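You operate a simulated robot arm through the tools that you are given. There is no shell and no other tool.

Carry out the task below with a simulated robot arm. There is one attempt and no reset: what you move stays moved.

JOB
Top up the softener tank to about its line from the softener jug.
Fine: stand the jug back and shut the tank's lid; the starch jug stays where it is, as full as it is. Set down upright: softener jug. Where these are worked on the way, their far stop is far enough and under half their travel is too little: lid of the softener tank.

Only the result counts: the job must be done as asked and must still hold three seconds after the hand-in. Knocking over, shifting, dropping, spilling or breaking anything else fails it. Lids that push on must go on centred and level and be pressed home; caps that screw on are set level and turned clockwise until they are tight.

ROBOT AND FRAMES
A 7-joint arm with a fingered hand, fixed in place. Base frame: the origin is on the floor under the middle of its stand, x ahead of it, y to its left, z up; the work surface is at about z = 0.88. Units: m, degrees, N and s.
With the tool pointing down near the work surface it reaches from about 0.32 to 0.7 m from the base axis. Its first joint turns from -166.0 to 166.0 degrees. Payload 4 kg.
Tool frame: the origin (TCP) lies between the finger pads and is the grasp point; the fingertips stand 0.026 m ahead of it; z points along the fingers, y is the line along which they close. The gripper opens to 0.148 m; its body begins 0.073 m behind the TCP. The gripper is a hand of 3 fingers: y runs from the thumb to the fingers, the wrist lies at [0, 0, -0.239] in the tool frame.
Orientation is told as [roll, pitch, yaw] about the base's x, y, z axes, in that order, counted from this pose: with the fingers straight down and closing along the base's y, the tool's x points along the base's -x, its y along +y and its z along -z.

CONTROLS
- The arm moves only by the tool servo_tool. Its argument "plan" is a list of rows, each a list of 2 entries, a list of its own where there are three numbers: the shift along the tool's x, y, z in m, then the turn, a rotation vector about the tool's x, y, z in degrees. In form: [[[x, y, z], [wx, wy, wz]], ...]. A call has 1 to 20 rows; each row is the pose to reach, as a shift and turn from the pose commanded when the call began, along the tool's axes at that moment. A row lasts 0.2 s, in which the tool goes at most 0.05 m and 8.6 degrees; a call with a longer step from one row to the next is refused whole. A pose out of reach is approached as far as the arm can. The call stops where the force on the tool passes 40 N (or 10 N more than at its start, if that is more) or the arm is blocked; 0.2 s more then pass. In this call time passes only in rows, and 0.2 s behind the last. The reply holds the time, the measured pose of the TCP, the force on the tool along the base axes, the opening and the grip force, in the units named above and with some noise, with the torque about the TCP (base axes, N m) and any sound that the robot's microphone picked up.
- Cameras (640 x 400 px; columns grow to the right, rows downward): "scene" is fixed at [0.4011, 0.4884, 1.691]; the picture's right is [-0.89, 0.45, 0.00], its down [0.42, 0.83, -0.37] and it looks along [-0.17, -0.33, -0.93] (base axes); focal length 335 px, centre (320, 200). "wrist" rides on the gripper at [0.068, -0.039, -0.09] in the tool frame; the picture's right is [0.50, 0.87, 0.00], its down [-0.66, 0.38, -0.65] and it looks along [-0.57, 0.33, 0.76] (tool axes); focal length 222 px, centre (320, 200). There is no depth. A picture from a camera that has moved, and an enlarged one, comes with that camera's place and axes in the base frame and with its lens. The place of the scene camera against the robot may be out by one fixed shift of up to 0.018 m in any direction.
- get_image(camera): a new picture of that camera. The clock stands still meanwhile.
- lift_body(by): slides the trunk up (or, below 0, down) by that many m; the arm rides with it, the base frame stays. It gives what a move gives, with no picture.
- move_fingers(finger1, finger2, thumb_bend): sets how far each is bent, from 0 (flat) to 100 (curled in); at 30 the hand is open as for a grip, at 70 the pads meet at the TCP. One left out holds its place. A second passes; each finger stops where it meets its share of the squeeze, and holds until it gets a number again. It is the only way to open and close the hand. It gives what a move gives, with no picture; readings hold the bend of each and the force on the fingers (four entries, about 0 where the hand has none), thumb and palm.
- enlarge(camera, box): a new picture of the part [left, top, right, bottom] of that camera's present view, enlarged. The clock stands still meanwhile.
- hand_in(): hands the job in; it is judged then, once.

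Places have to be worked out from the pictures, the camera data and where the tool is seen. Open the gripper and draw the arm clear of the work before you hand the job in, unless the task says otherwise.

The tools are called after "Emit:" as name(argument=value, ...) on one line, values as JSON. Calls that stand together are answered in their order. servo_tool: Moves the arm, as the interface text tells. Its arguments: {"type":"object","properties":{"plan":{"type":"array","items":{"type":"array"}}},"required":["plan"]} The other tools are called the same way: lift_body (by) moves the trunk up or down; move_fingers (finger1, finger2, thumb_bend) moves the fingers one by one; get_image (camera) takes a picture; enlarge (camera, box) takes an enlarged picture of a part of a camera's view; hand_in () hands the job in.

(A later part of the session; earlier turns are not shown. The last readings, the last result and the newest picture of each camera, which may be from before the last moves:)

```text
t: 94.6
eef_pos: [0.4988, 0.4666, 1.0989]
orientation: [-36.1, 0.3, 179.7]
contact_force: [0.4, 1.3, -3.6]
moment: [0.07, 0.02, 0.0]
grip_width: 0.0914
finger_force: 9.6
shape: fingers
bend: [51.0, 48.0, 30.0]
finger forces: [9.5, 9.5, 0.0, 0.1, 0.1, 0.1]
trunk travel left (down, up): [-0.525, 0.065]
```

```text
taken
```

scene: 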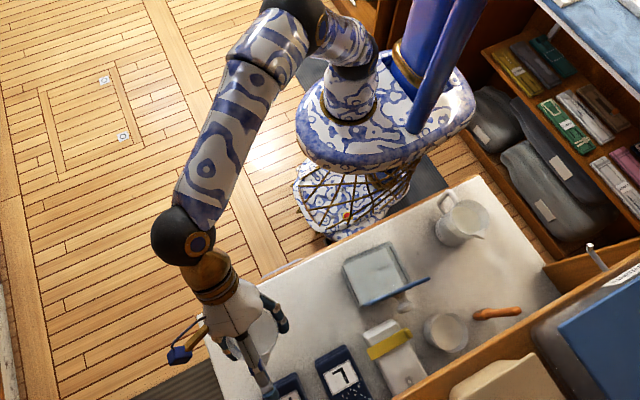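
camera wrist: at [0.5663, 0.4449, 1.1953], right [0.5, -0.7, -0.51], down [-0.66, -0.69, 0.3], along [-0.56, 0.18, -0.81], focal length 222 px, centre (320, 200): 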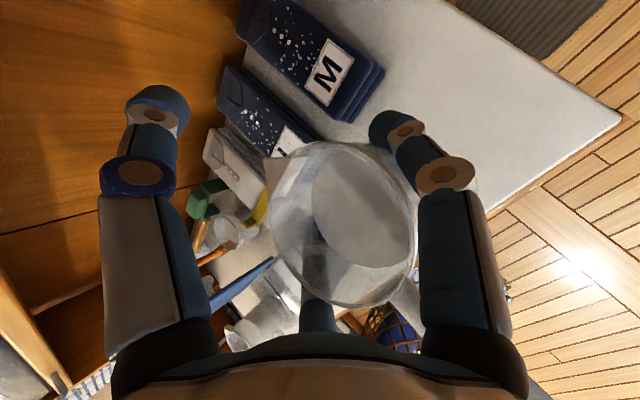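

Jug hangs upright over its spot. I lower it 9 cm, then feel for the table.

Emit:
servo_tool(plan=[[[0, 0.0118, 0.0162], [0, 0, 0]], [[0, 0.0235, 0.0324], [0, 0, 0]], [[0, 0.0353, 0.0485], [0, 0, 0]], [[0, 0.047, 0.0647], [0, 0, 0]], [[0, 0.0529, 0.0728], [0, 0, 0]]])

Emit:
enlarge(camera="scene", box=[180, 240, 320, 400])

Emit:
get_image(camera="wrist")

```text
t: 95.8
eef_pos: [0.4996, 0.4665, 1.0091]
orientation: [-36.0, 0.2, 179.6]
contact_force: [-0.7, -1.2, -4.4]
moment: [0.05, -0.01, 0.01]
grip_width: 0.0917
finger_force: 9.5
shape: fingers
bend: [51.0, 48.0, 30.0]
finger forces: [9.4, 9.4, 0.0, 0.1, 0.1, 0.0]
trunk travel left (down, up): [-0.525, 0.065]
```

```text
2.50 times, centred on (250, 320) of scene
camera zoom: at [0.4011, 0.4884, 1.691], right [-0.89, 0.45, 0.0], down [0.42, 0.83, -0.37], along [-0.17, -0.33, -0.93], focal length 838 px, centre (495, -100)
```

zoom: 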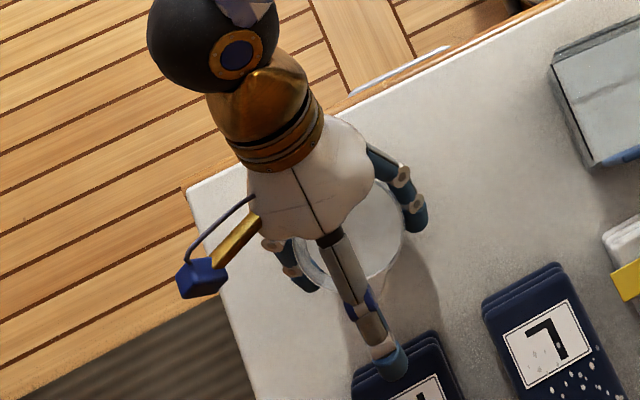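

```text
taken
camera wrist: at [0.5657, 0.4439, 1.1041], right [0.5, -0.7, -0.51], down [-0.66, -0.69, 0.3], along [-0.56, 0.18, -0.81], focal length 222 px, centre (320, 200)
```

wrist: 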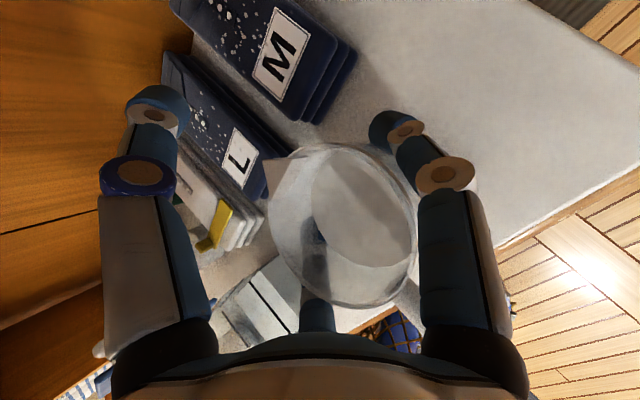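

Still fully supported (−4.4 N), ~2 cm to go. I lower in small steps until the load transfers.

Emit:
servo_tool(plan=[[[0, 0.0059, 0.0081], [0, 0, 0]], [[0, 0.0094, 0.0129], [0, 0, 0]]])

Emit:
servo_tool(plan=[[[0, 0.0029, 0.004], [0, 0, 0]]])

Emit:
servo_tool(plan=[[[0, 0.0024, 0.0032], [0, 0, 0]]])

```text
t: 96.4
eef_pos: [0.5011, 0.4672, 0.9936]
orientation: [-36.0, 0.2, 179.8]
contact_force: [0.5, -0.2, -4.9]
moment: [0.11, -0.03, 0.0]
grip_width: 0.0914
finger_force: 9.2
shape: fingers
bend: [51.0, 48.0, 30.0]
finger forces: [9.5, 9.4, 0.1, 0.0, 0.0, 0.1]
trunk travel left (down, up): [-0.525, 0.065]
```

```text
t: 96.8
eef_pos: [0.5021, 0.4658, 0.9884]
orientation: [-36.0, 0.2, 179.7]
contact_force: [0.4, 0.9, -4.6]
moment: [0.08, -0.03, -0.03]
grip_width: 0.0918
finger_force: 9.7
shape: fingers
bend: [51.0, 48.0, 30.0]
finger forces: [9.5, 9.5, 0.1, 0.0, 0.0, 0.1]
trunk travel left (down, up): [-0.525, 0.065]
```

```text
t: 97.2
eef_pos: [0.5021, 0.4662, 0.9864]
orientation: [-36.1, 0.3, 179.6]
contact_force: [-0.4, -2.6, 3.0]
moment: [0.0, 0.0, 0.02]
grip_width: 0.0906
finger_force: 8.8
shape: fingers
bend: [51.0, 48.0, 30.0]
finger forces: [9.0, 9.1, 0.0, 0.0, 0.1, 0.0]
trunk travel left (down, up): [-0.525, 0.065]
```

Table contact (+3 N). I ease up 1.5 mm and then slowly open the fingers so the jug settles flat.

Emit:
servo_tool(plan=[[[0, -0.0009, -0.0012], [0, 0, 0]]])

Emit:
move_fingers(finger1=52, finger2=49)

Emit:
move_fingers(finger1=45, finger2=42)

Emit:
get_image(camera="wrist")

Emit:
enlarge(camera="scene", box=[180, 240, 320, 400])

```text
t: 97.6
eef_pos: [0.4996, 0.4666, 0.9856]
orientation: [-36.0, 0.3, 179.8]
contact_force: [0.7, -1.1, -2.2]
moment: [0.04, -0.05, -0.02]
grip_width: 0.09
finger_force: 10.2
shape: fingers
bend: [51.0, 48.0, 30.0]
finger forces: [9.6, 9.4, 0.1, 0.0, 0.0, 0.0]
trunk travel left (down, up): [-0.525, 0.065]
```

```text
t: 98.6
eef_pos: [0.5009, 0.4682, 0.9873]
orientation: [-36.0, 0.2, 179.8]
contact_force: [-0.4, -1.6, 0.8]
moment: [0.03, -0.01, 0.05]
grip_width: 0.0958
finger_force: 3.3
shape: fingers
bend: [50.0, 47.0, 30.0]
finger forces: [3.2, 3.0, 0.0, 0.0, 0.0, 0.0]
trunk travel left (down, up): [-0.525, 0.065]
```

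```text
t: 99.6
eef_pos: [0.5005, 0.4676, 0.9863]
orientation: [-36.0, 0.1, 179.7]
contact_force: [0.8, 0.7, 0.1]
moment: [0.02, 0.01, 0.02]
grip_width: 0.1032
finger_force: 0.1
shape: fingers
bend: [45.0, 42.0, 30.0]
finger forces: [0.0, 0.0, 0.0, 0.0, 0.0, 0.0]
trunk travel left (down, up): [-0.525, 0.065]
```

```text
taken
camera wrist: at [0.5666, 0.4444, 1.0819], right [0.5, -0.7, -0.51], down [-0.66, -0.69, 0.3], along [-0.56, 0.18, -0.81], focal length 222 px, centre (320, 200)
```

wrist: 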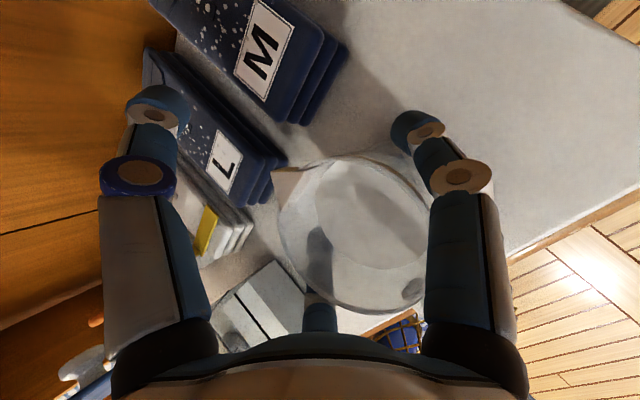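

```text
2.50 times, centred on (250, 320) of scene
camera zoom: at [0.4011, 0.4884, 1.691], right [-0.89, 0.45, 0.0], down [0.42, 0.83, -0.37], along [-0.17, -0.33, -0.93], focal length 838 px, centre (495, -100)
```

zoom: 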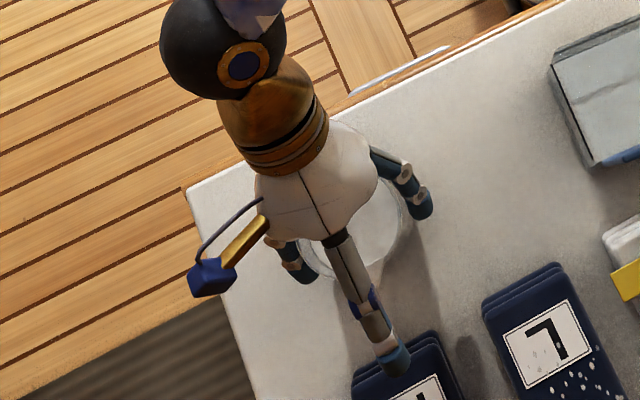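

Jug released and standing. I open a little more and withdraw straight up.

Emit:
move_fingers(finger1=38, finger2=36)

Emit:
servo_tool(plan=[[[0, -0.0118, -0.0162], [0, 0, 0]], [[0, -0.0235, -0.0324], [0, 0, 0]], [[0, -0.0411, -0.0566], [0, 0, 0]], [[0, -0.0588, -0.0809], [0, 0, 0]], [[0, -0.0764, -0.1052], [0, 0, 0]], [[0, -0.094, -0.1294], [0, 0, 0]]])

Emit:
get_image(camera="wrist")

Emit:
get_image(camera="scene")

```text
t: 100.6
eef_pos: [0.5006, 0.4679, 0.9863]
orientation: [-36.1, 0.2, 179.8]
contact_force: [-0.2, 0.2, 0.5]
moment: [0.05, 0.0, 0.03]
grip_width: 0.1138
finger_force: 0.1
shape: fingers
bend: [38.0, 36.0, 30.0]
finger forces: [0.0, 0.1, 0.1, 0.0, 0.0, 0.1]
trunk travel left (down, up): [-0.525, 0.065]
```

```text
t: 102.0
eef_pos: [0.4996, 0.4675, 1.1472]
orientation: [-35.9, 0.2, 179.8]
contact_force: [-0.8, 0.6, 0.5]
moment: [-0.02, -0.05, 0.02]
grip_width: 0.114
finger_force: 0.0
shape: fingers
bend: [38.0, 36.0, 30.0]
finger forces: [0.0, 0.1, 0.0, 0.0, 0.0, 0.0]
trunk travel left (down, up): [-0.525, 0.065]
```

```text
taken
camera wrist: at [0.5659, 0.445, 1.2439], right [0.5, -0.7, -0.51], down [-0.66, -0.69, 0.3], along [-0.56, 0.18, -0.81], focal length 222 px, centre (320, 200)
```

wrist: 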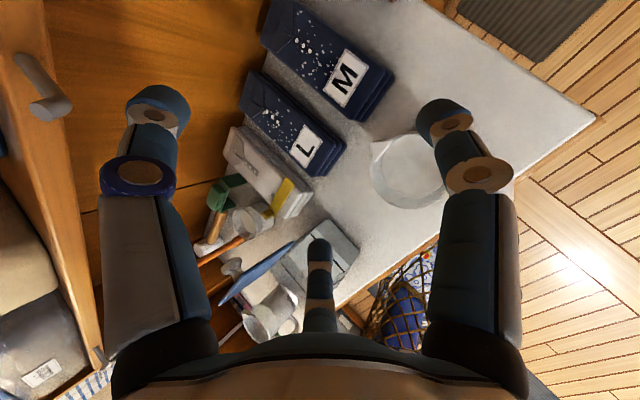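

```text
taken
```

scene: 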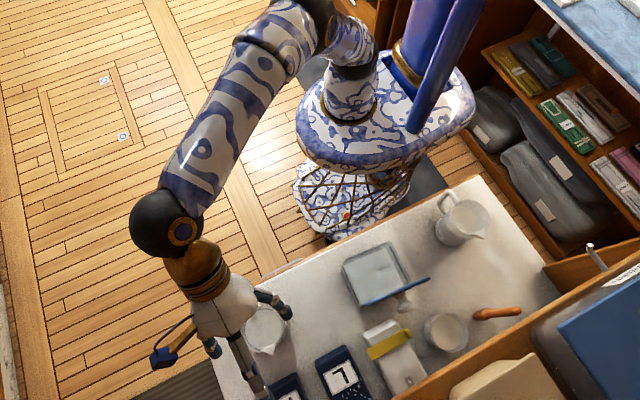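

Jug stands upright in about its original place. I now reorient: point the hand straight down and unroll it by 144° so the three fingers will straddle handle and spout in a top grasp.

Emit:
servo_tool(plan=[[[-0.01, 0.0088, -0.0245], [-7.2, 0, 0]], [[-0.02, 0.0176, -0.0489], [-14.4, 0, 0]], [[-0.03, 0.0265, -0.0734], [-21.6, 0, 0]], [[-0.04, 0.0353, -0.0978], [-28.8, 0, 0]], [[-0.05, 0.0441, -0.1223], [-36, 0, 0]]])

Emit:
servo_tool(plan=[[[0, 0, 0], [0, 0, -8.47]], [[0, 0, 0], [0, 0, -16.94]], [[0, 0, 0], [0, 0, -25.41]], [[0, 0, 0], [0, 0, -33.88]], [[0, 0, 0], [0, 0, -42.35]], [[0, 0, 0], [0, 0, -50.82]], [[0, 0, 0], [0, 0, -59.29]], [[0, 0, 0], [0, 0, -67.76]], [[0, 0, 0], [0, 0, -76.23]], [[0, 0, 0], [0, 0, -84.7]], [[0, 0, 0], [0, 0, -93.17]], [[0, 0, 0], [0, 0, -101.64]], [[0, 0, 0], [0, 0, -110.11]], [[0, 0, 0], [0, 0, -118.58]], [[0, 0, 0], [0, 0, -127.05]], [[0, 0, 0], [0, 0, -135.52]], [[0, 0, 0], [0, 0, -144]]])

Emit:
get_image(camera="wrist")

Emit:
get_image(camera="scene")

```text
t: 103.2
eef_pos: [0.4508, 0.3586, 1.2201]
orientation: [0.1, 0.2, 179.7]
contact_force: [-0.3, 0.2, -0.4]
moment: [0.0, -0.03, 0.0]
grip_width: 0.1143
finger_force: 0.0
shape: fingers
bend: [38.0, 36.0, 30.0]
finger forces: [0.0, 0.0, 0.0, 0.0, 0.0, 0.0]
trunk travel left (down, up): [-0.525, 0.065]
```

```text
t: 106.8
eef_pos: [0.4491, 0.3601, 1.219]
orientation: [0.2, -0.1, -36.0]
contact_force: [0.7, -0.2, 0.1]
moment: [-0.02, 0.0, -0.01]
grip_width: 0.1145
finger_force: 0.0
shape: fingers
bend: [38.0, 36.0, 30.0]
finger forces: [0.0, 0.0, 0.0, 0.0, 0.0, 0.0]
trunk travel left (down, up): [-0.525, 0.065]
```

```text
taken
camera wrist: at [0.3705, 0.3676, 1.3081], right [0.11, 0.99, 0.0], down [0.75, -0.08, 0.66], along [0.65, -0.07, -0.75], focal length 222 px, centre (320, 200)
```

wrist: 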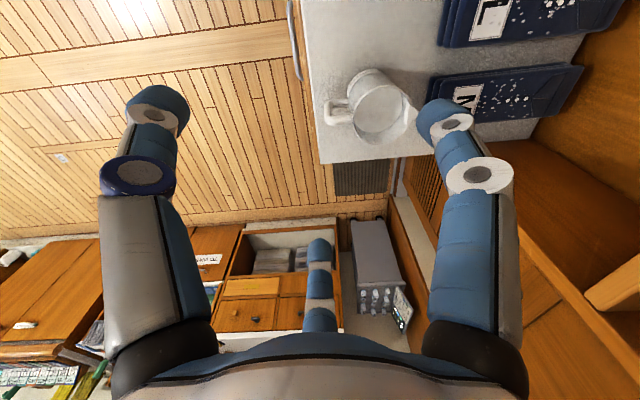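

```text
taken
```

scene: 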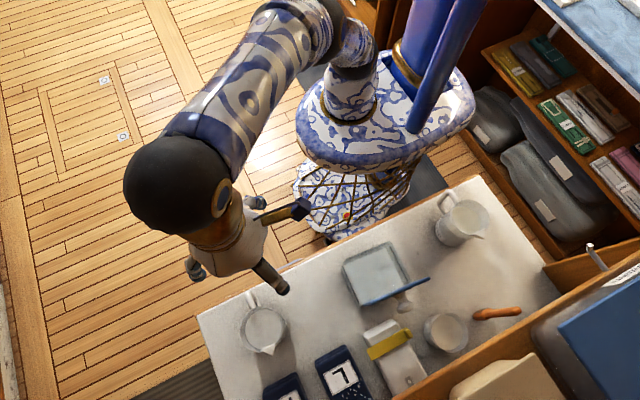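

Now I enlarge the wrist view to measure the jug's centre and spout/handle directions.

Emit:
enlarge(camera="wrist", box=[310, 50, 440, 170])

Emit:
enlarge(camera="scene", box=[215, 275, 315, 365])

```text
3.33 times, centred on (375, 110) of wrist
camera zoom: at [0.3705, 0.3676, 1.3081], right [0.11, 0.99, 0.0], down [0.75, -0.08, 0.66], along [0.65, -0.07, -0.75], focal length 740 px, centre (137, 500)
```

zoom: 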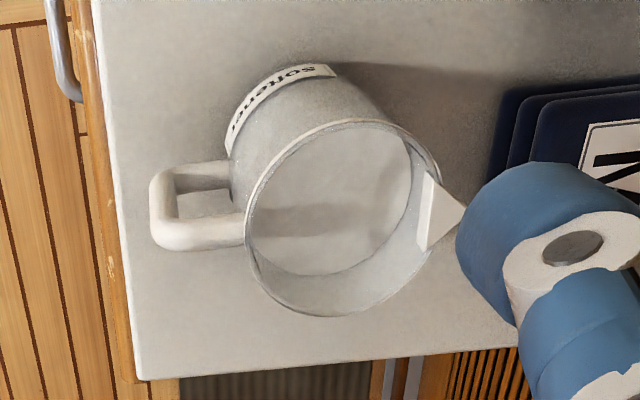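

```text
4.44 times, centred on (265, 320) of scene
camera zoom: at [0.4011, 0.4884, 1.691], right [-0.89, 0.45, 0.0], down [0.42, 0.83, -0.37], along [-0.17, -0.33, -0.93], focal length 1489 px, centre (564, -333)
```

zoom: 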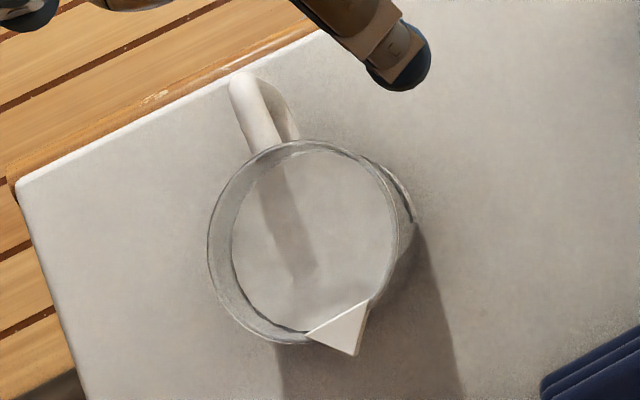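

Jug centre ≈ (0.495, 0.441), spout azimuth ≈ 88°, handle ≈ 268°. I set the fingers to 37 and move above the jug, turning 4° so the fingers avoid handle and spout by 30°.

Emit:
move_fingers(finger1=37, finger2=37, thumb_bend=37)

Emit:
servo_tool(plan=[[[0.0025, 0.023, 0.02], [0, 0, -1]], [[0.005, 0.046, 0.04], [0, 0, -2]], [[0.0075, 0.07, 0.07], [0, 0, -3]], [[0.0101, 0.0927, 0.099], [0, 0, -4]]])

Emit:
get_image(camera="wrist")

Emit:
enlarge(camera="scene", box=[180, 230, 340, 400])

```text
t: 107.8
eef_pos: [0.4492, 0.3598, 1.2184]
orientation: [0.2, -0.1, -36.2]
contact_force: [-0.4, 0.4, 0.9]
moment: [0.0, -0.02, 0.01]
grip_width: 0.1049
finger_force: 0.0
shape: fingers
bend: [37.0, 37.0, 37.0]
finger forces: [0.0, 0.0, 0.1, 0.0, 0.0, 0.0]
trunk travel left (down, up): [-0.525, 0.065]
```

```text
t: 108.8
eef_pos: [0.4878, 0.4336, 1.1148]
orientation: [0.2, -0.2, -32.2]
contact_force: [0.5, 0.5, 0.6]
moment: [-0.02, 0.02, 0.02]
grip_width: 0.1045
finger_force: 0.0
shape: fingers
bend: [37.0, 37.0, 37.0]
finger forces: [0.0, 0.0, 0.0, 0.1, 0.1, 0.1]
out of reach, approached as far as the arm can: row 3, 4
trunk travel left (down, up): [-0.525, 0.065]
```

```text
taken
camera wrist: at [0.4088, 0.4369, 1.2036], right [0.04, 1.0, 0.0], down [0.75, -0.03, 0.66], along [0.66, -0.03, -0.75], focal length 222 px, centre (320, 200)
```

wrist: 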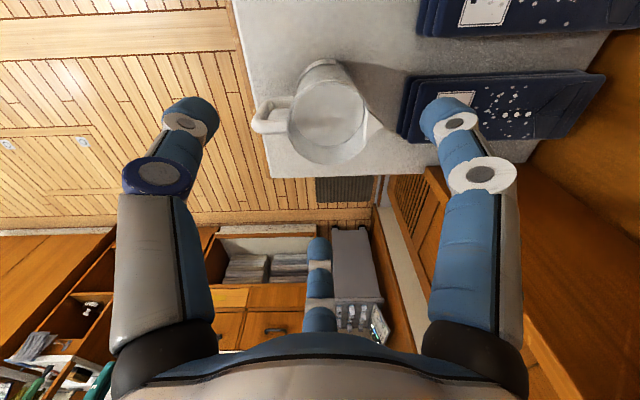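

```text
2.35 times, centred on (260, 315) of scene
camera zoom: at [0.4011, 0.4884, 1.691], right [-0.89, 0.45, 0.0], down [0.42, 0.83, -0.37], along [-0.17, -0.33, -0.93], focal length 788 px, centre (461, -71)
```

zoom: 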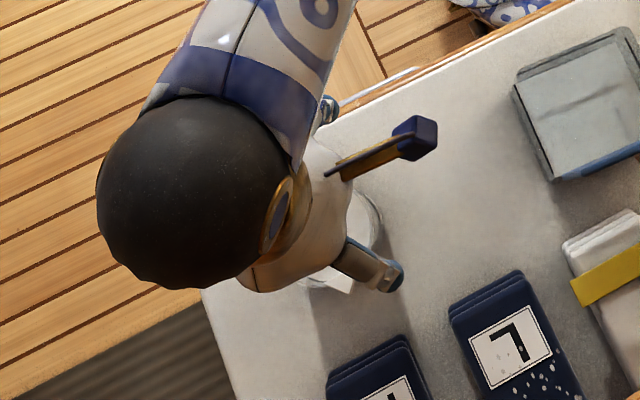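

The reach limit is tighter when high up; lower it should be fine. I descend to z≈1.035 (tips still above the rim) while moving the last centimetre over the jug.

Emit:
servo_tool(plan=[[[0, 0, 0.03], [0, 0, 0]], [[-0.0013, 0.005, 0.055], [0, 0, 0]], [[-0.0026, 0.0104, 0.08], [0, 0, 0]]])

Emit:
get_image(camera="wrist")

Emit:
enlarge(camera="scene", box=[180, 230, 340, 400])

```text
t: 109.6
eef_pos: [0.4954, 0.4398, 1.0368]
orientation: [0.3, -0.1, -32.4]
contact_force: [0.2, 0.5, -0.3]
moment: [0.0, 0.01, 0.0]
grip_width: 0.1045
finger_force: 0.1
shape: fingers
bend: [37.0, 37.0, 37.0]
finger forces: [0.1, 0.1, 0.0, 0.0, 0.0, 0.0]
trunk travel left (down, up): [-0.525, 0.065]
```

```text
taken
camera wrist: at [0.4162, 0.4417, 1.1258], right [0.04, 1.0, 0.0], down [0.75, -0.03, 0.66], along [0.66, -0.03, -0.75], focal length 222 px, centre (320, 200)
```

wrist: 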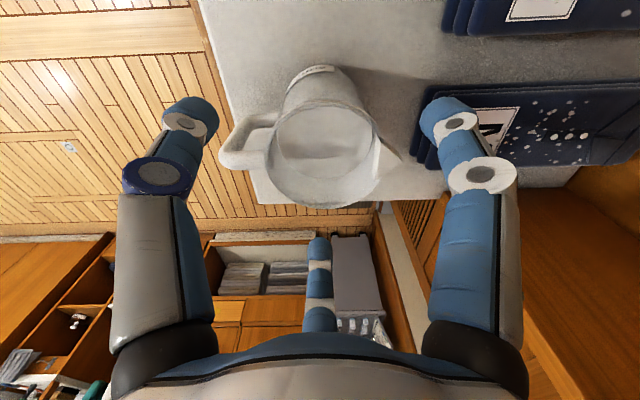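

```text
2.35 times, centred on (260, 315) of scene
camera zoom: at [0.4011, 0.4884, 1.691], right [-0.89, 0.45, 0.0], down [0.42, 0.83, -0.37], along [-0.17, -0.33, -0.93], focal length 788 px, centre (461, -71)
```

zoom: 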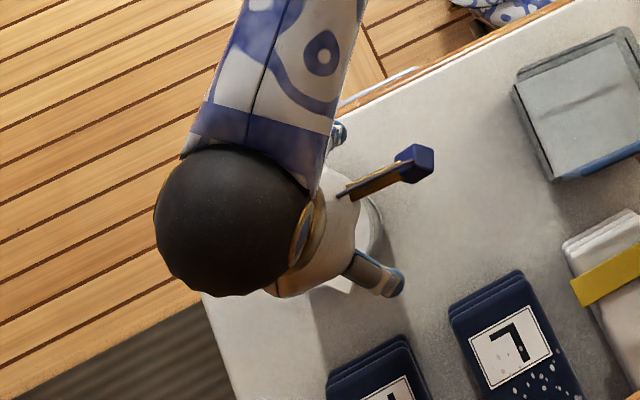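

Centering is within 3 mm. I correct that and descend around the jug.

Emit:
servo_tool(plan=[[[0.0014, 0.0023, 0.01], [0, 0, 0]], [[0.0014, 0.0023, 0.025], [0, 0, 0]], [[0.0014, 0.0023, 0.04], [0, 0, 0]]])

Emit:
get_image(camera="wrist")

```text
t: 110.4
eef_pos: [0.4941, 0.4411, 0.9996]
orientation: [0.1, -0.2, -32.4]
contact_force: [0.1, 0.3, -0.2]
moment: [0.02, 0.0, 0.0]
grip_width: 0.1046
finger_force: 0.1
shape: fingers
bend: [37.0, 37.0, 37.0]
finger forces: [0.1, 0.1, 0.0, 0.0, 0.0, 0.0]
trunk travel left (down, up): [-0.525, 0.065]
```

```text
taken
camera wrist: at [0.4155, 0.4431, 1.0877], right [0.04, 1.0, 0.0], down [0.75, -0.03, 0.66], along [0.66, -0.03, -0.75], focal length 222 px, centre (320, 200)
```

wrist: 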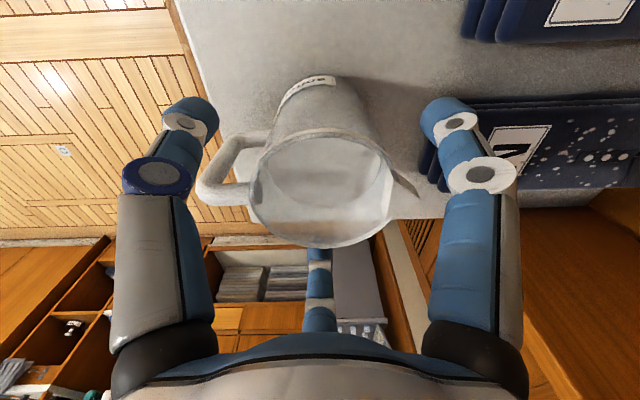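

Well centred, fingers clear of handle and spout. I descend the remaining 4 cm.

Emit:
servo_tool(plan=[[[0, 0, 0.015], [0, 0, 0]], [[0, 0, 0.03], [0, 0, 0]], [[0, 0, 0.043], [0, 0, 0]]])

Emit:
get_image(camera="wrist")

Emit:
enlarge(camera="scene", box=[180, 230, 340, 400])

```text
t: 111.2
eef_pos: [0.4922, 0.4413, 0.955]
orientation: [0.1, -0.2, -32.2]
contact_force: [-0.1, -0.2, 0.3]
moment: [0.0, -0.01, -0.02]
grip_width: 0.1047
finger_force: 0.0
shape: fingers
bend: [37.0, 37.0, 37.0]
finger forces: [0.1, 0.0, 0.0, 0.0, 0.0, 0.0]
trunk travel left (down, up): [-0.525, 0.065]
```

```text
taken
camera wrist: at [0.4141, 0.443, 1.0442], right [0.04, 1.0, 0.0], down [0.75, -0.03, 0.66], along [0.66, -0.03, -0.75], focal length 222 px, centre (320, 200)
```

wrist: 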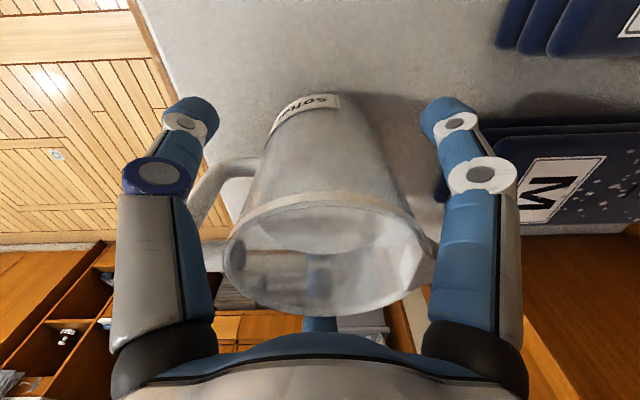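

```text
2.35 times, centred on (260, 315) of scene
camera zoom: at [0.4011, 0.4884, 1.691], right [-0.89, 0.45, 0.0], down [0.42, 0.83, -0.37], along [-0.17, -0.33, -0.93], focal length 788 px, centre (461, -71)
```

zoom: 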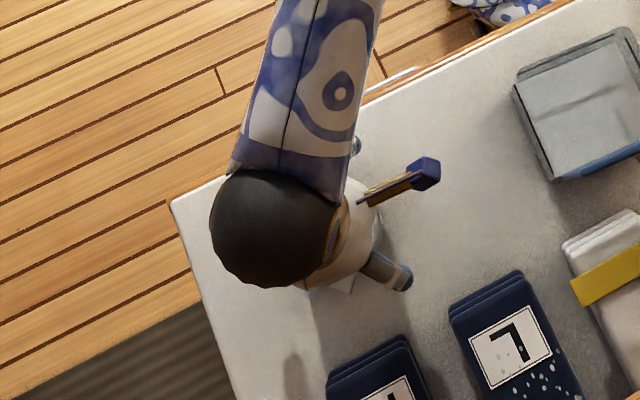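

In position around the body. I nudge 2.5 mm in +y to centre, then close the three fingers in stages.

Emit:
servo_tool(plan=[[[0.0013, 0.0021, 0], [0, 0, 0]]])

Emit:
move_fingers(finger1=43, finger2=43, thumb_bend=43)

Emit:
move_fingers(finger1=47, finger2=47, thumb_bend=47)

Emit:
get_image(camera="wrist")

```text
t: 111.6
eef_pos: [0.4937, 0.4434, 0.9554]
orientation: [0.2, -0.2, -32.2]
contact_force: [-0.7, -0.2, 0.1]
moment: [0.03, 0.01, 0.04]
grip_width: 0.1045
finger_force: 0.0
shape: fingers
bend: [37.0, 37.0, 37.0]
finger forces: [0.0, 0.1, 0.1, 0.1, 0.1, 0.0]
trunk travel left (down, up): [-0.525, 0.065]
```

```text
t: 112.6
eef_pos: [0.4933, 0.4438, 0.955]
orientation: [0.1, -0.2, -32.2]
contact_force: [0.9, -0.5, -0.1]
moment: [-0.05, 0.05, -0.01]
grip_width: 0.086
finger_force: 0.7
shape: fingers
bend: [43.0, 43.0, 43.0]
finger forces: [0.1, 1.1, 0.0, 0.0, 0.0, 0.1]
trunk travel left (down, up): [-0.525, 0.065]
```

```text
t: 113.6
eef_pos: [0.4924, 0.4435, 0.9552]
orientation: [0.2, -0.2, -32.3]
contact_force: [0.9, 0.0, 1.2]
moment: [-0.01, 0.01, 0.0]
grip_width: 0.0728
finger_force: 0.1
shape: fingers
bend: [47.0, 47.0, 47.0]
finger forces: [0.1, 1.1, 0.0, 0.0, 0.0, 0.0]
trunk travel left (down, up): [-0.525, 0.065]
```

```text
taken
camera wrist: at [0.4142, 0.4456, 1.0449], right [0.04, 1.0, 0.0], down [0.75, -0.03, 0.66], along [0.66, -0.03, -0.75], focal length 222 px, centre (320, 200)
```

wrist: 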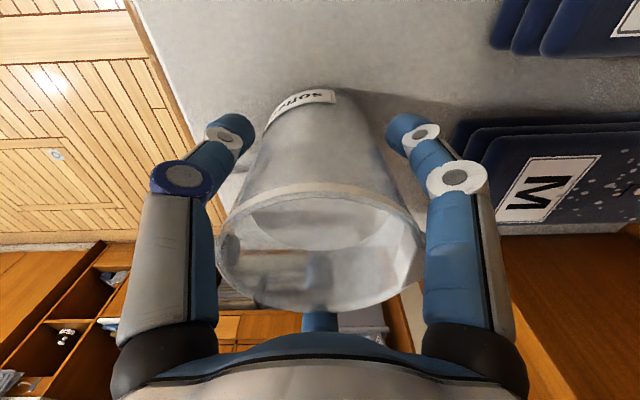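

Finger2 touched first and is nudging the jug into the centre. I continue closing to 50 and beyond.

Emit:
move_fingers(finger1=50, finger2=48, thumb_bend=50)

Emit:
move_fingers(finger1=53, finger2=50, thumb_bend=53)

Emit:
get_image(camera="wrist")

```text
t: 114.6
eef_pos: [0.4932, 0.4435, 0.9562]
orientation: [0.2, -0.2, -32.3]
contact_force: [-0.2, 0.5, 0.0]
moment: [-0.01, 0.0, 0.0]
grip_width: 0.0645
finger_force: 0.9
shape: fingers
bend: [49.0, 47.0, 50.0]
finger forces: [0.7, 1.8, 0.1, 0.0, 0.6, 0.1]
trunk travel left (down, up): [-0.525, 0.065]
```

```text
t: 115.6
eef_pos: [0.4928, 0.4424, 0.9552]
orientation: [0.2, -0.1, -32.3]
contact_force: [0.4, -0.5, 1.1]
moment: [-0.03, 0.08, 0.04]
grip_width: 0.0628
finger_force: 5.3
shape: fingers
bend: [49.0, 47.0, 51.0]
finger forces: [2.6, 3.5, 0.0, 0.1, 3.5, 0.1]
trunk travel left (down, up): [-0.525, 0.065]
```

```text
taken
camera wrist: at [0.4142, 0.4455, 1.045], right [0.04, 1.0, 0.0], down [0.75, -0.03, 0.66], along [0.66, -0.03, -0.75], focal length 222 px, centre (320, 200)
```

wrist: 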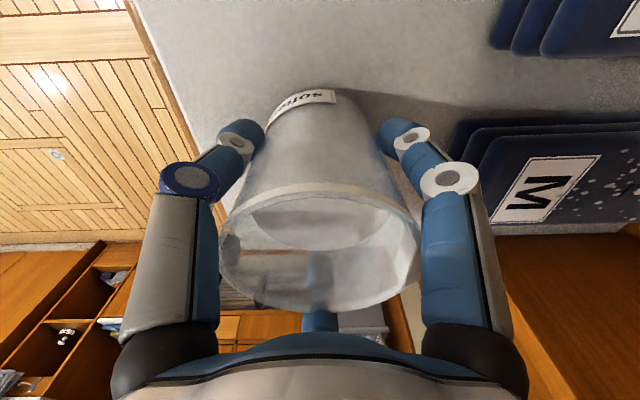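

All three fingers share the load (2.6/3.5/3.5 N). I now squeeze to full.

Emit:
move_fingers(finger1=75, finger2=72, thumb_bend=75)

Emit:
get_image(camera="wrist")

Emit:
enlarge(camera="scene", box=[180, 230, 340, 400])

```text
t: 116.6
eef_pos: [0.4933, 0.4416, 0.956]
orientation: [0.2, -0.1, -32.3]
contact_force: [-1.6, -2.5, 2.3]
moment: [-0.26, 0.26, 0.07]
grip_width: 0.0608
finger_force: 21.6
shape: fingers
bend: [50.0, 48.0, 55.0]
finger forces: [10.1, 14.7, 0.0, 0.0, 18.5, 0.1]
trunk travel left (down, up): [-0.525, 0.065]
```

```text
taken
camera wrist: at [0.414, 0.4453, 1.0452], right [0.04, 1.0, 0.0], down [0.75, -0.03, 0.66], along [0.66, -0.02, -0.75], focal length 222 px, centre (320, 200)
```

wrist: 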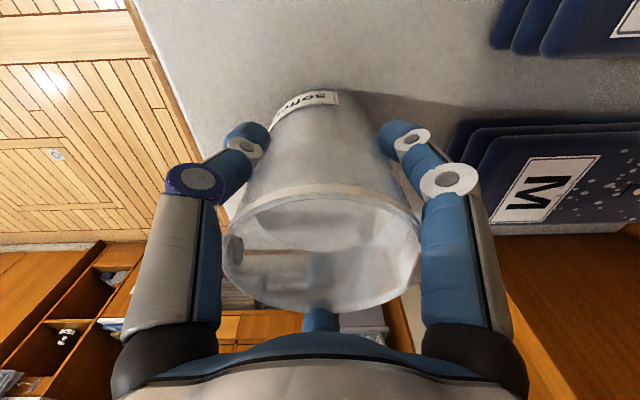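

```text
2.35 times, centred on (260, 315) of scene
camera zoom: at [0.4011, 0.4884, 1.691], right [-0.89, 0.45, 0.0], down [0.42, 0.83, -0.37], along [-0.17, -0.33, -0.93], focal length 788 px, centre (461, -71)
```

zoom: 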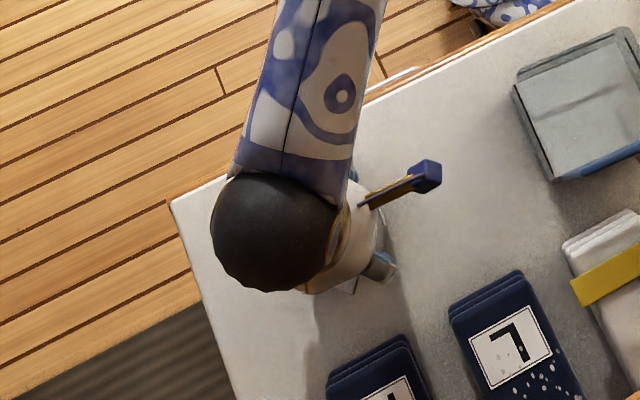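

Firm three-finger grip (10/15/18 N). I lift 2 cm and check.

Emit:
servo_tool(plan=[[[0, 0, -0.005], [0, 0, 0]], [[0, 0, -0.01], [0, 0, 0]], [[0, 0, -0.015], [0, 0, 0]], [[0, 0, -0.02], [0, 0, 0]], [[0, 0, -0.02], [0, 0, 0]]])

Emit:
get_image(camera="wrist")

Emit:
enlarge(camera="scene", box=[180, 230, 340, 400])

```text
t: 117.8
eef_pos: [0.4956, 0.4419, 0.9746]
orientation: [0.2, -0.1, -32.1]
contact_force: [0.4, -0.1, -3.6]
moment: [0.02, 0.02, -0.01]
grip_width: 0.0603
finger_force: 20.9
shape: fingers
bend: [50.0, 47.0, 55.0]
finger forces: [10.0, 14.6, 0.1, 0.0, 17.0, 0.1]
trunk travel left (down, up): [-0.525, 0.065]
```

```text
taken
camera wrist: at [0.4161, 0.4454, 1.0637], right [0.04, 1.0, 0.0], down [0.75, -0.03, 0.66], along [0.66, -0.03, -0.75], focal length 222 px, centre (320, 200)
```

wrist: 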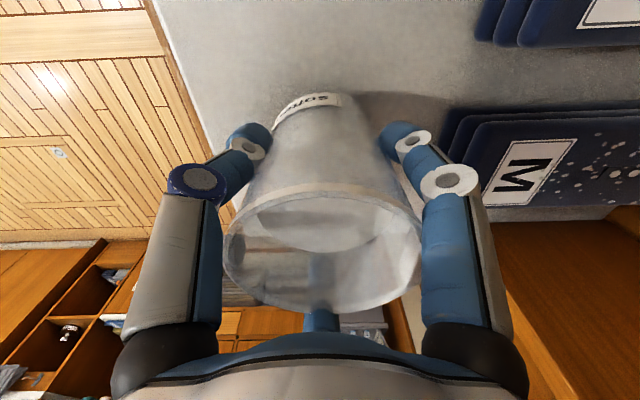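

```text
2.35 times, centred on (260, 315) of scene
camera zoom: at [0.4011, 0.4884, 1.691], right [-0.89, 0.45, 0.0], down [0.42, 0.83, -0.37], along [-0.17, -0.33, -0.93], focal length 788 px, centre (461, -71)
```

zoom: 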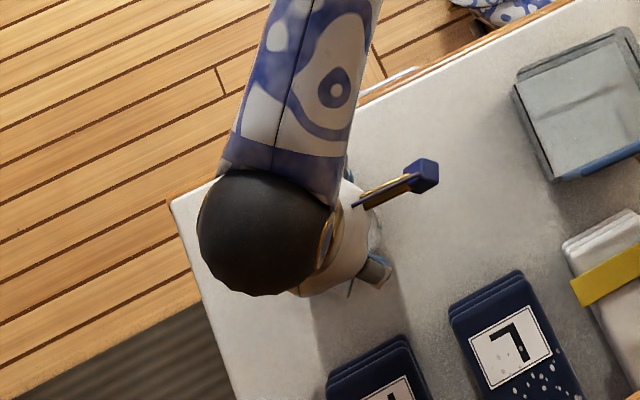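

Solid: the jug stays rigid, load ~3.6 N, almost no moment. I carry it back toward the robot and up, slowly.

Emit:
servo_tool(plan=[[[0, -0.006, -0.02], [0, 0, 0]], [[0, -0.018, -0.04], [0, 0, 0]], [[0, -0.033, -0.058], [0, 0, 0]], [[0, -0.048, -0.075], [0, 0, 0]], [[0.0005, -0.063, -0.092], [0, 0, 0]], [[0.001, -0.078, -0.108], [0, 0, 0]], [[0.001, -0.093, -0.122], [0, 0, 0]], [[0.0015, -0.108, -0.135], [0, 0, 0]], [[0.0015, -0.1213, -0.145], [0, 0, 0]]])

Emit:
get_image(camera="wrist")

Emit:
get_image(camera="scene")

```text
t: 119.8
eef_pos: [0.4278, 0.3412, 1.1193]
orientation: [0.1, -0.2, -32.3]
contact_force: [0.3, 0.4, -4.1]
moment: [0.02, 0.04, -0.01]
grip_width: 0.0604
finger_force: 21.0
shape: fingers
bend: [50.0, 47.0, 55.0]
finger forces: [10.2, 14.3, 0.0, 0.1, 16.7, 0.0]
trunk travel left (down, up): [-0.525, 0.065]
```

```text
taken
camera wrist: at [0.3489, 0.3433, 1.2086], right [0.04, 1.0, 0.0], down [0.75, -0.03, 0.66], along [0.66, -0.03, -0.75], focal length 222 px, centre (320, 200)
```

wrist: 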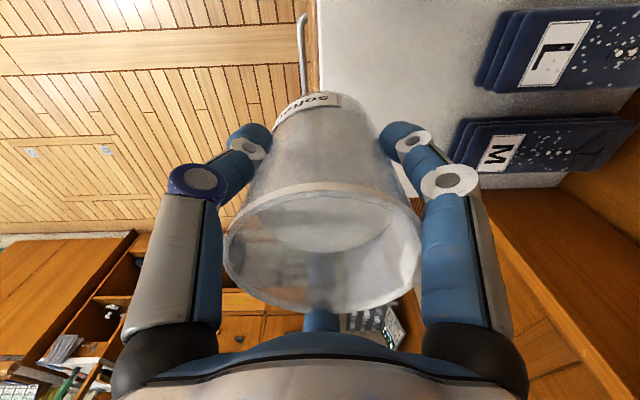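

```text
taken
```

scene: 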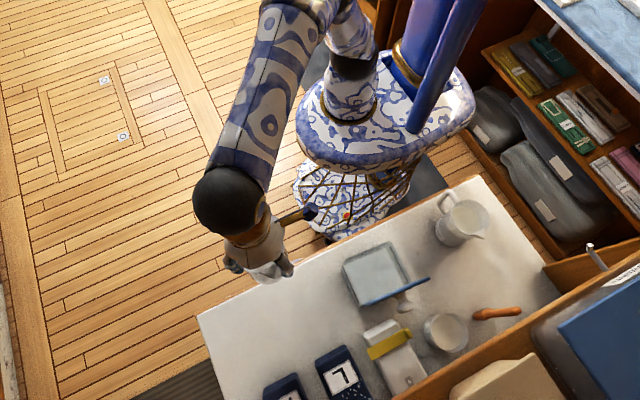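

Stable. Now I turn the jug about the vertical by −88° so its spout points along +x (pour direction), keeping it upright.

Emit:
servo_tool(plan=[[[0, 0, 0], [0, 0, 8]], [[0, 0, 0], [0, 0, 16]], [[0, 0, 0], [0, 0, 24]], [[0, 0, 0], [0, 0, 32]], [[0, 0, 0], [0, 0, 40]], [[0, 0, 0], [0, 0, 48]], [[0, 0, 0], [0, 0, 56]], [[0, 0, 0], [0, 0, 64]], [[0, 0, 0], [0, 0, 72]], [[0, 0, 0], [0, 0, 80]], [[0, 0, 0], [0, 0, 88]]])

Emit:
get_image(camera="wrist")

Emit:
get_image(camera="scene")

```text
t: 122.2
eef_pos: [0.4269, 0.3414, 1.1183]
orientation: [0.1, 0.1, -120.4]
contact_force: [-0.7, 0.5, -4.6]
moment: [0.04, 0.02, 0.01]
grip_width: 0.0604
finger_force: 20.1
shape: fingers
bend: [50.0, 47.0, 55.0]
finger forces: [10.3, 14.3, 0.0, 0.0, 16.7, 0.1]
trunk travel left (down, up): [-0.525, 0.065]
```

```text
taken
camera wrist: at [0.4267, 0.4183, 1.2076], right [1.0, -0.01, 0.0], down [-0.01, -0.76, 0.65], along [0.0, -0.65, -0.76], focal length 222 px, centre (320, 200)
```

wrist: 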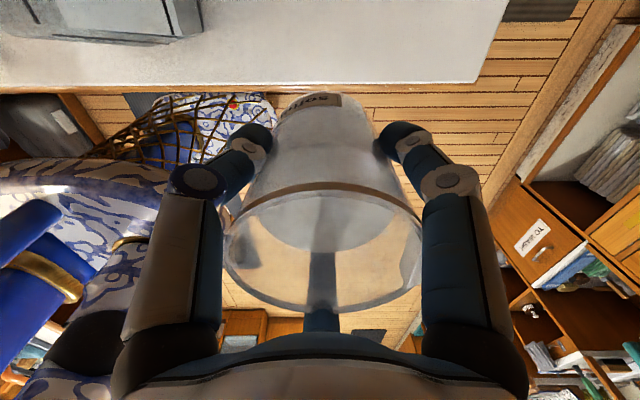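

```text
taken
```

scene: 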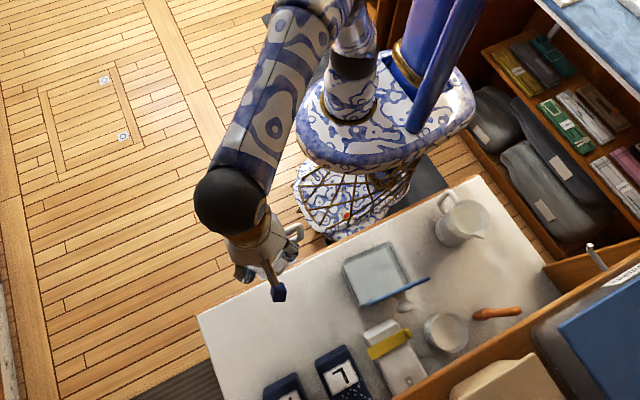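

The spout now points along +x. I carry the jug, upright and high (bottom ≈1.085), over to the left part of the tank.

Emit:
servo_tool(plan=[[[-0.003, -0.015, -0.01], [0, 0, 0]], [[-0.0075, -0.035, -0.022], [0, 0, 0]], [[-0.012, -0.056, -0.034], [0, 0, 0]], [[-0.016, -0.077, -0.042], [0, 0, 0]], [[-0.0205, -0.098, -0.042], [0, 0, 0]], [[-0.025, -0.119, -0.042], [0, 0, 0]], [[-0.03, -0.14, -0.042], [0, 0, 0]], [[-0.034, -0.161, -0.042], [0, 0, 0]], [[-0.0385, -0.182, -0.042], [0, 0, 0]], [[-0.043, -0.203, -0.042], [0, 0, 0]], [[-0.0475, -0.224, -0.042], [0, 0, 0]], [[-0.0518, -0.2444, -0.042], [0, 0, 0]]])

Emit:
get_image(camera="wrist")

Emit:
get_image(camera="scene")

```text
t: 124.8
eef_pos: [0.1913, 0.4183, 1.1602]
orientation: [0.2, 0.0, -120.2]
contact_force: [-0.7, -0.6, -4.9]
moment: [0.03, -0.03, 0.01]
grip_width: 0.0603
finger_force: 20.1
shape: fingers
bend: [49.0, 47.0, 55.0]
finger forces: [10.1, 14.3, 0.0, 0.0, 16.4, 0.0]
trunk travel left (down, up): [-0.525, 0.065]
```

```text
taken
camera wrist: at [0.1899, 0.4963, 1.2493], right [1.0, 0.0, 0.0], down [-0.01, -0.76, 0.65], along [0.0, -0.65, -0.76], focal length 222 px, centre (320, 200)
```

wrist: 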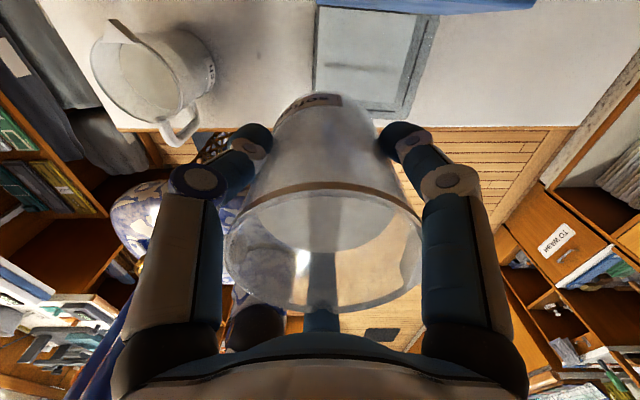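

```text
taken
```

scene: 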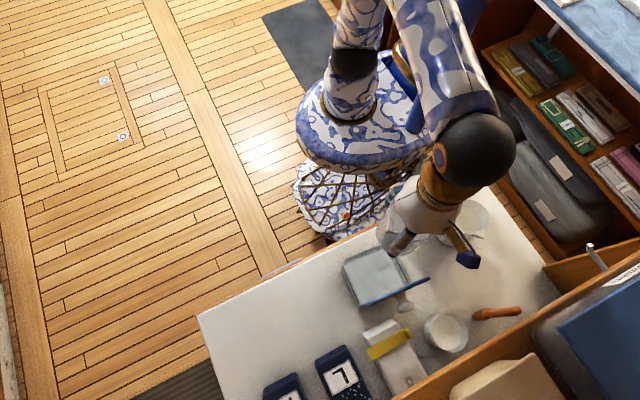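

Baseline weight ~4.3 N. I now tilt the jug to 40° toward the tank centre (still below pouring angle) while placing the spout over the middle.

Emit:
servo_tool(plan=[[[-0.0013, -0.0029, 0.0055], [5.8, -3.3, 0]], [[-0.0027, -0.0058, 0.011], [11.5, -6.7, 0]], [[-0.004, -0.0087, 0.0165], [17.3, -10, 0]], [[-0.0053, -0.0115, 0.022], [23.1, -13.3, 0]], [[-0.0067, -0.0144, 0.0275], [28.9, -16.7, 0]], [[-0.008, -0.0173, 0.033], [34.6, -20, 0]]])

Emit:
get_image(camera="wrist")

Emit:
get_image(camera="scene")

```text
t: 126.2
eef_pos: [0.1702, 0.4228, 1.1265]
orientation: [-35.9, -18.6, -114.1]
contact_force: [-0.4, 0.1, -4.0]
moment: [0.0, -0.04, 0.01]
grip_width: 0.0602
finger_force: 20.3
shape: fingers
bend: [49.0, 47.0, 55.0]
finger forces: [10.7, 14.4, 0.0, 0.1, 15.8, 0.0]
trunk travel left (down, up): [-0.525, 0.065]
```

```text
taken
camera wrist: at [0.2275, 0.4997, 1.1948], right [0.77, 0.0, -0.64], down [0.42, -0.76, 0.5], along [-0.49, -0.65, -0.58], focal length 222 px, centre (320, 200)
```

wrist: 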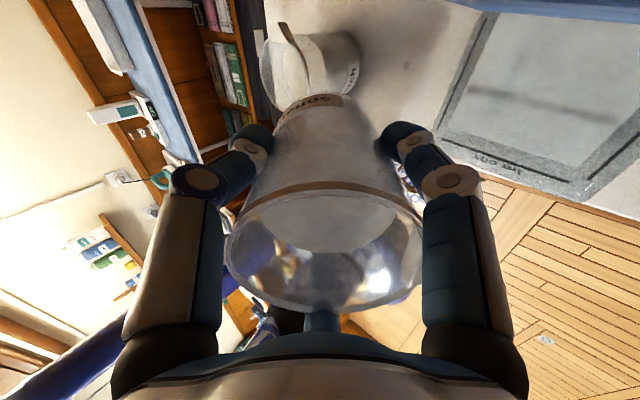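

```text
taken
```

scene: 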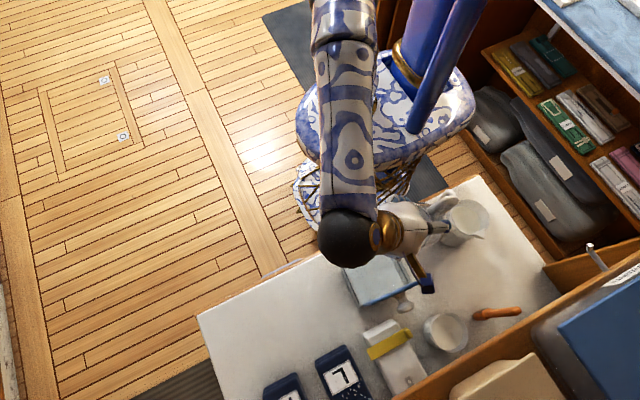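

The jug now follows the hand rigidly, and the wrist camera can see the tank's level line. I enlarge both jug and tank views.

Emit:
enlarge(camera="wrist", box=[420, 0, 640, 200])

Emit:
enlarge(camera="wrist", box=[210, 90, 450, 320])

Emit:
enlarge(camera="scene", box=[310, 180, 510, 330])

```text
2.00 times, centred on (530, 100) of wrist
camera zoom: at [0.2275, 0.4997, 1.1948], right [0.77, 0.0, -0.64], down [0.42, -0.76, 0.5], along [-0.49, -0.65, -0.58], focal length 444 px, centre (-100, 400)
```

zoom: 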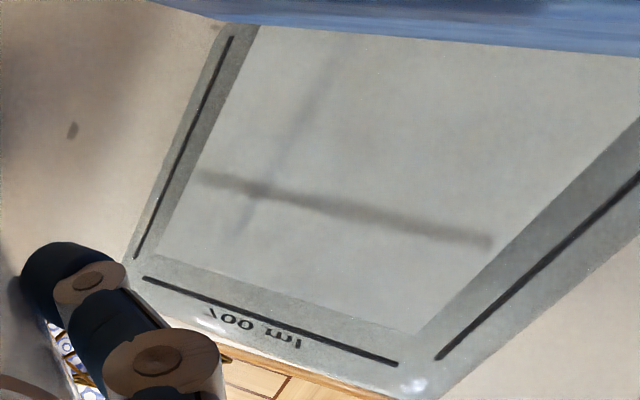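

```text
1.74 times, centred on (330, 205) of wrist
camera zoom: at [0.2275, 0.4997, 1.1948], right [0.77, 0.0, -0.64], down [0.42, -0.76, 0.5], along [-0.49, -0.65, -0.58], focal length 386 px, centre (303, 191)
```

zoom: 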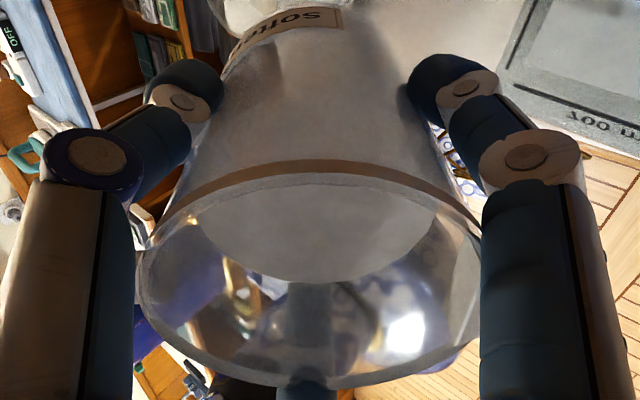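

```text
2.67 times, centred on (410, 255) of scene
camera zoom: at [0.4011, 0.4884, 1.691], right [-0.89, 0.45, 0.0], down [0.42, 0.83, -0.37], along [-0.17, -0.33, -0.93], focal length 894 px, centre (80, 53)
```

zoom: 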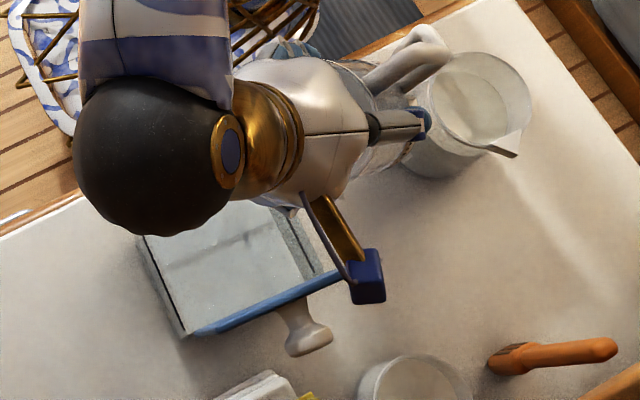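

Very clear view of the tank walls' line and liquid edge. I tilt to 50° while lowering the spout slightly, hold briefly, and check for flow.

Emit:
servo_tool(plan=[[[0.0026, 0.0045, 0.0047], [4.33, -2.5, 0]], [[0.0053, 0.0091, 0.0094], [8.66, -5, 0]], [[0.0053, 0.0091, 0.0094], [8.66, -5, 0]]])

Emit:
get_image(camera="wrist")

Emit:
enlarge(camera="scene", box=[310, 180, 510, 330])

```text
t: 127.0
eef_pos: [0.1733, 0.4237, 1.1126]
orientation: [-45.7, -22.3, -110.7]
contact_force: [0.7, 0.4, -3.8]
moment: [0.05, -0.05, 0.04]
grip_width: 0.0603
finger_force: 20.5
shape: fingers
bend: [49.0, 47.0, 55.0]
finger forces: [10.7, 14.6, 0.1, 0.0, 15.7, 0.1]
trunk travel left (down, up): [-0.525, 0.065]
```

```text
taken
camera wrist: at [0.2415, 0.4991, 1.1705], right [0.65, 0.0, -0.76], down [0.5, -0.76, 0.42], along [-0.58, -0.65, -0.49], focal length 222 px, centre (320, 200)
```

wrist: 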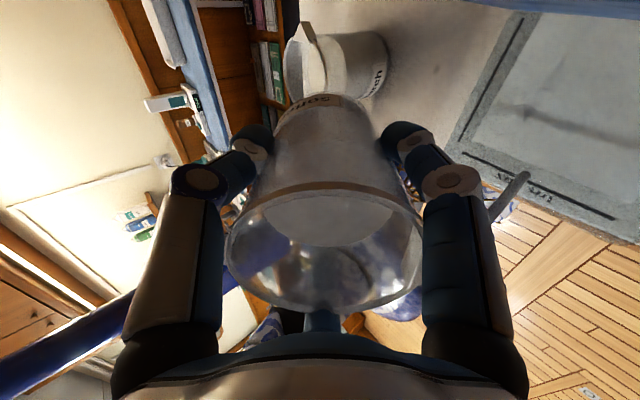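

```text
2.67 times, centred on (410, 255) of scene
camera zoom: at [0.4011, 0.4884, 1.691], right [-0.89, 0.45, 0.0], down [0.42, 0.83, -0.37], along [-0.17, -0.33, -0.93], focal length 894 px, centre (80, 53)
```

zoom: 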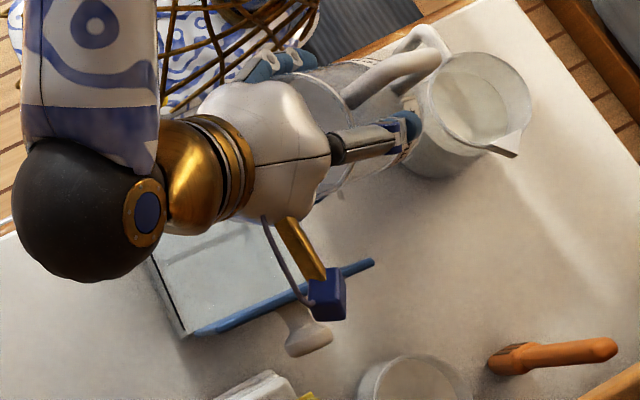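

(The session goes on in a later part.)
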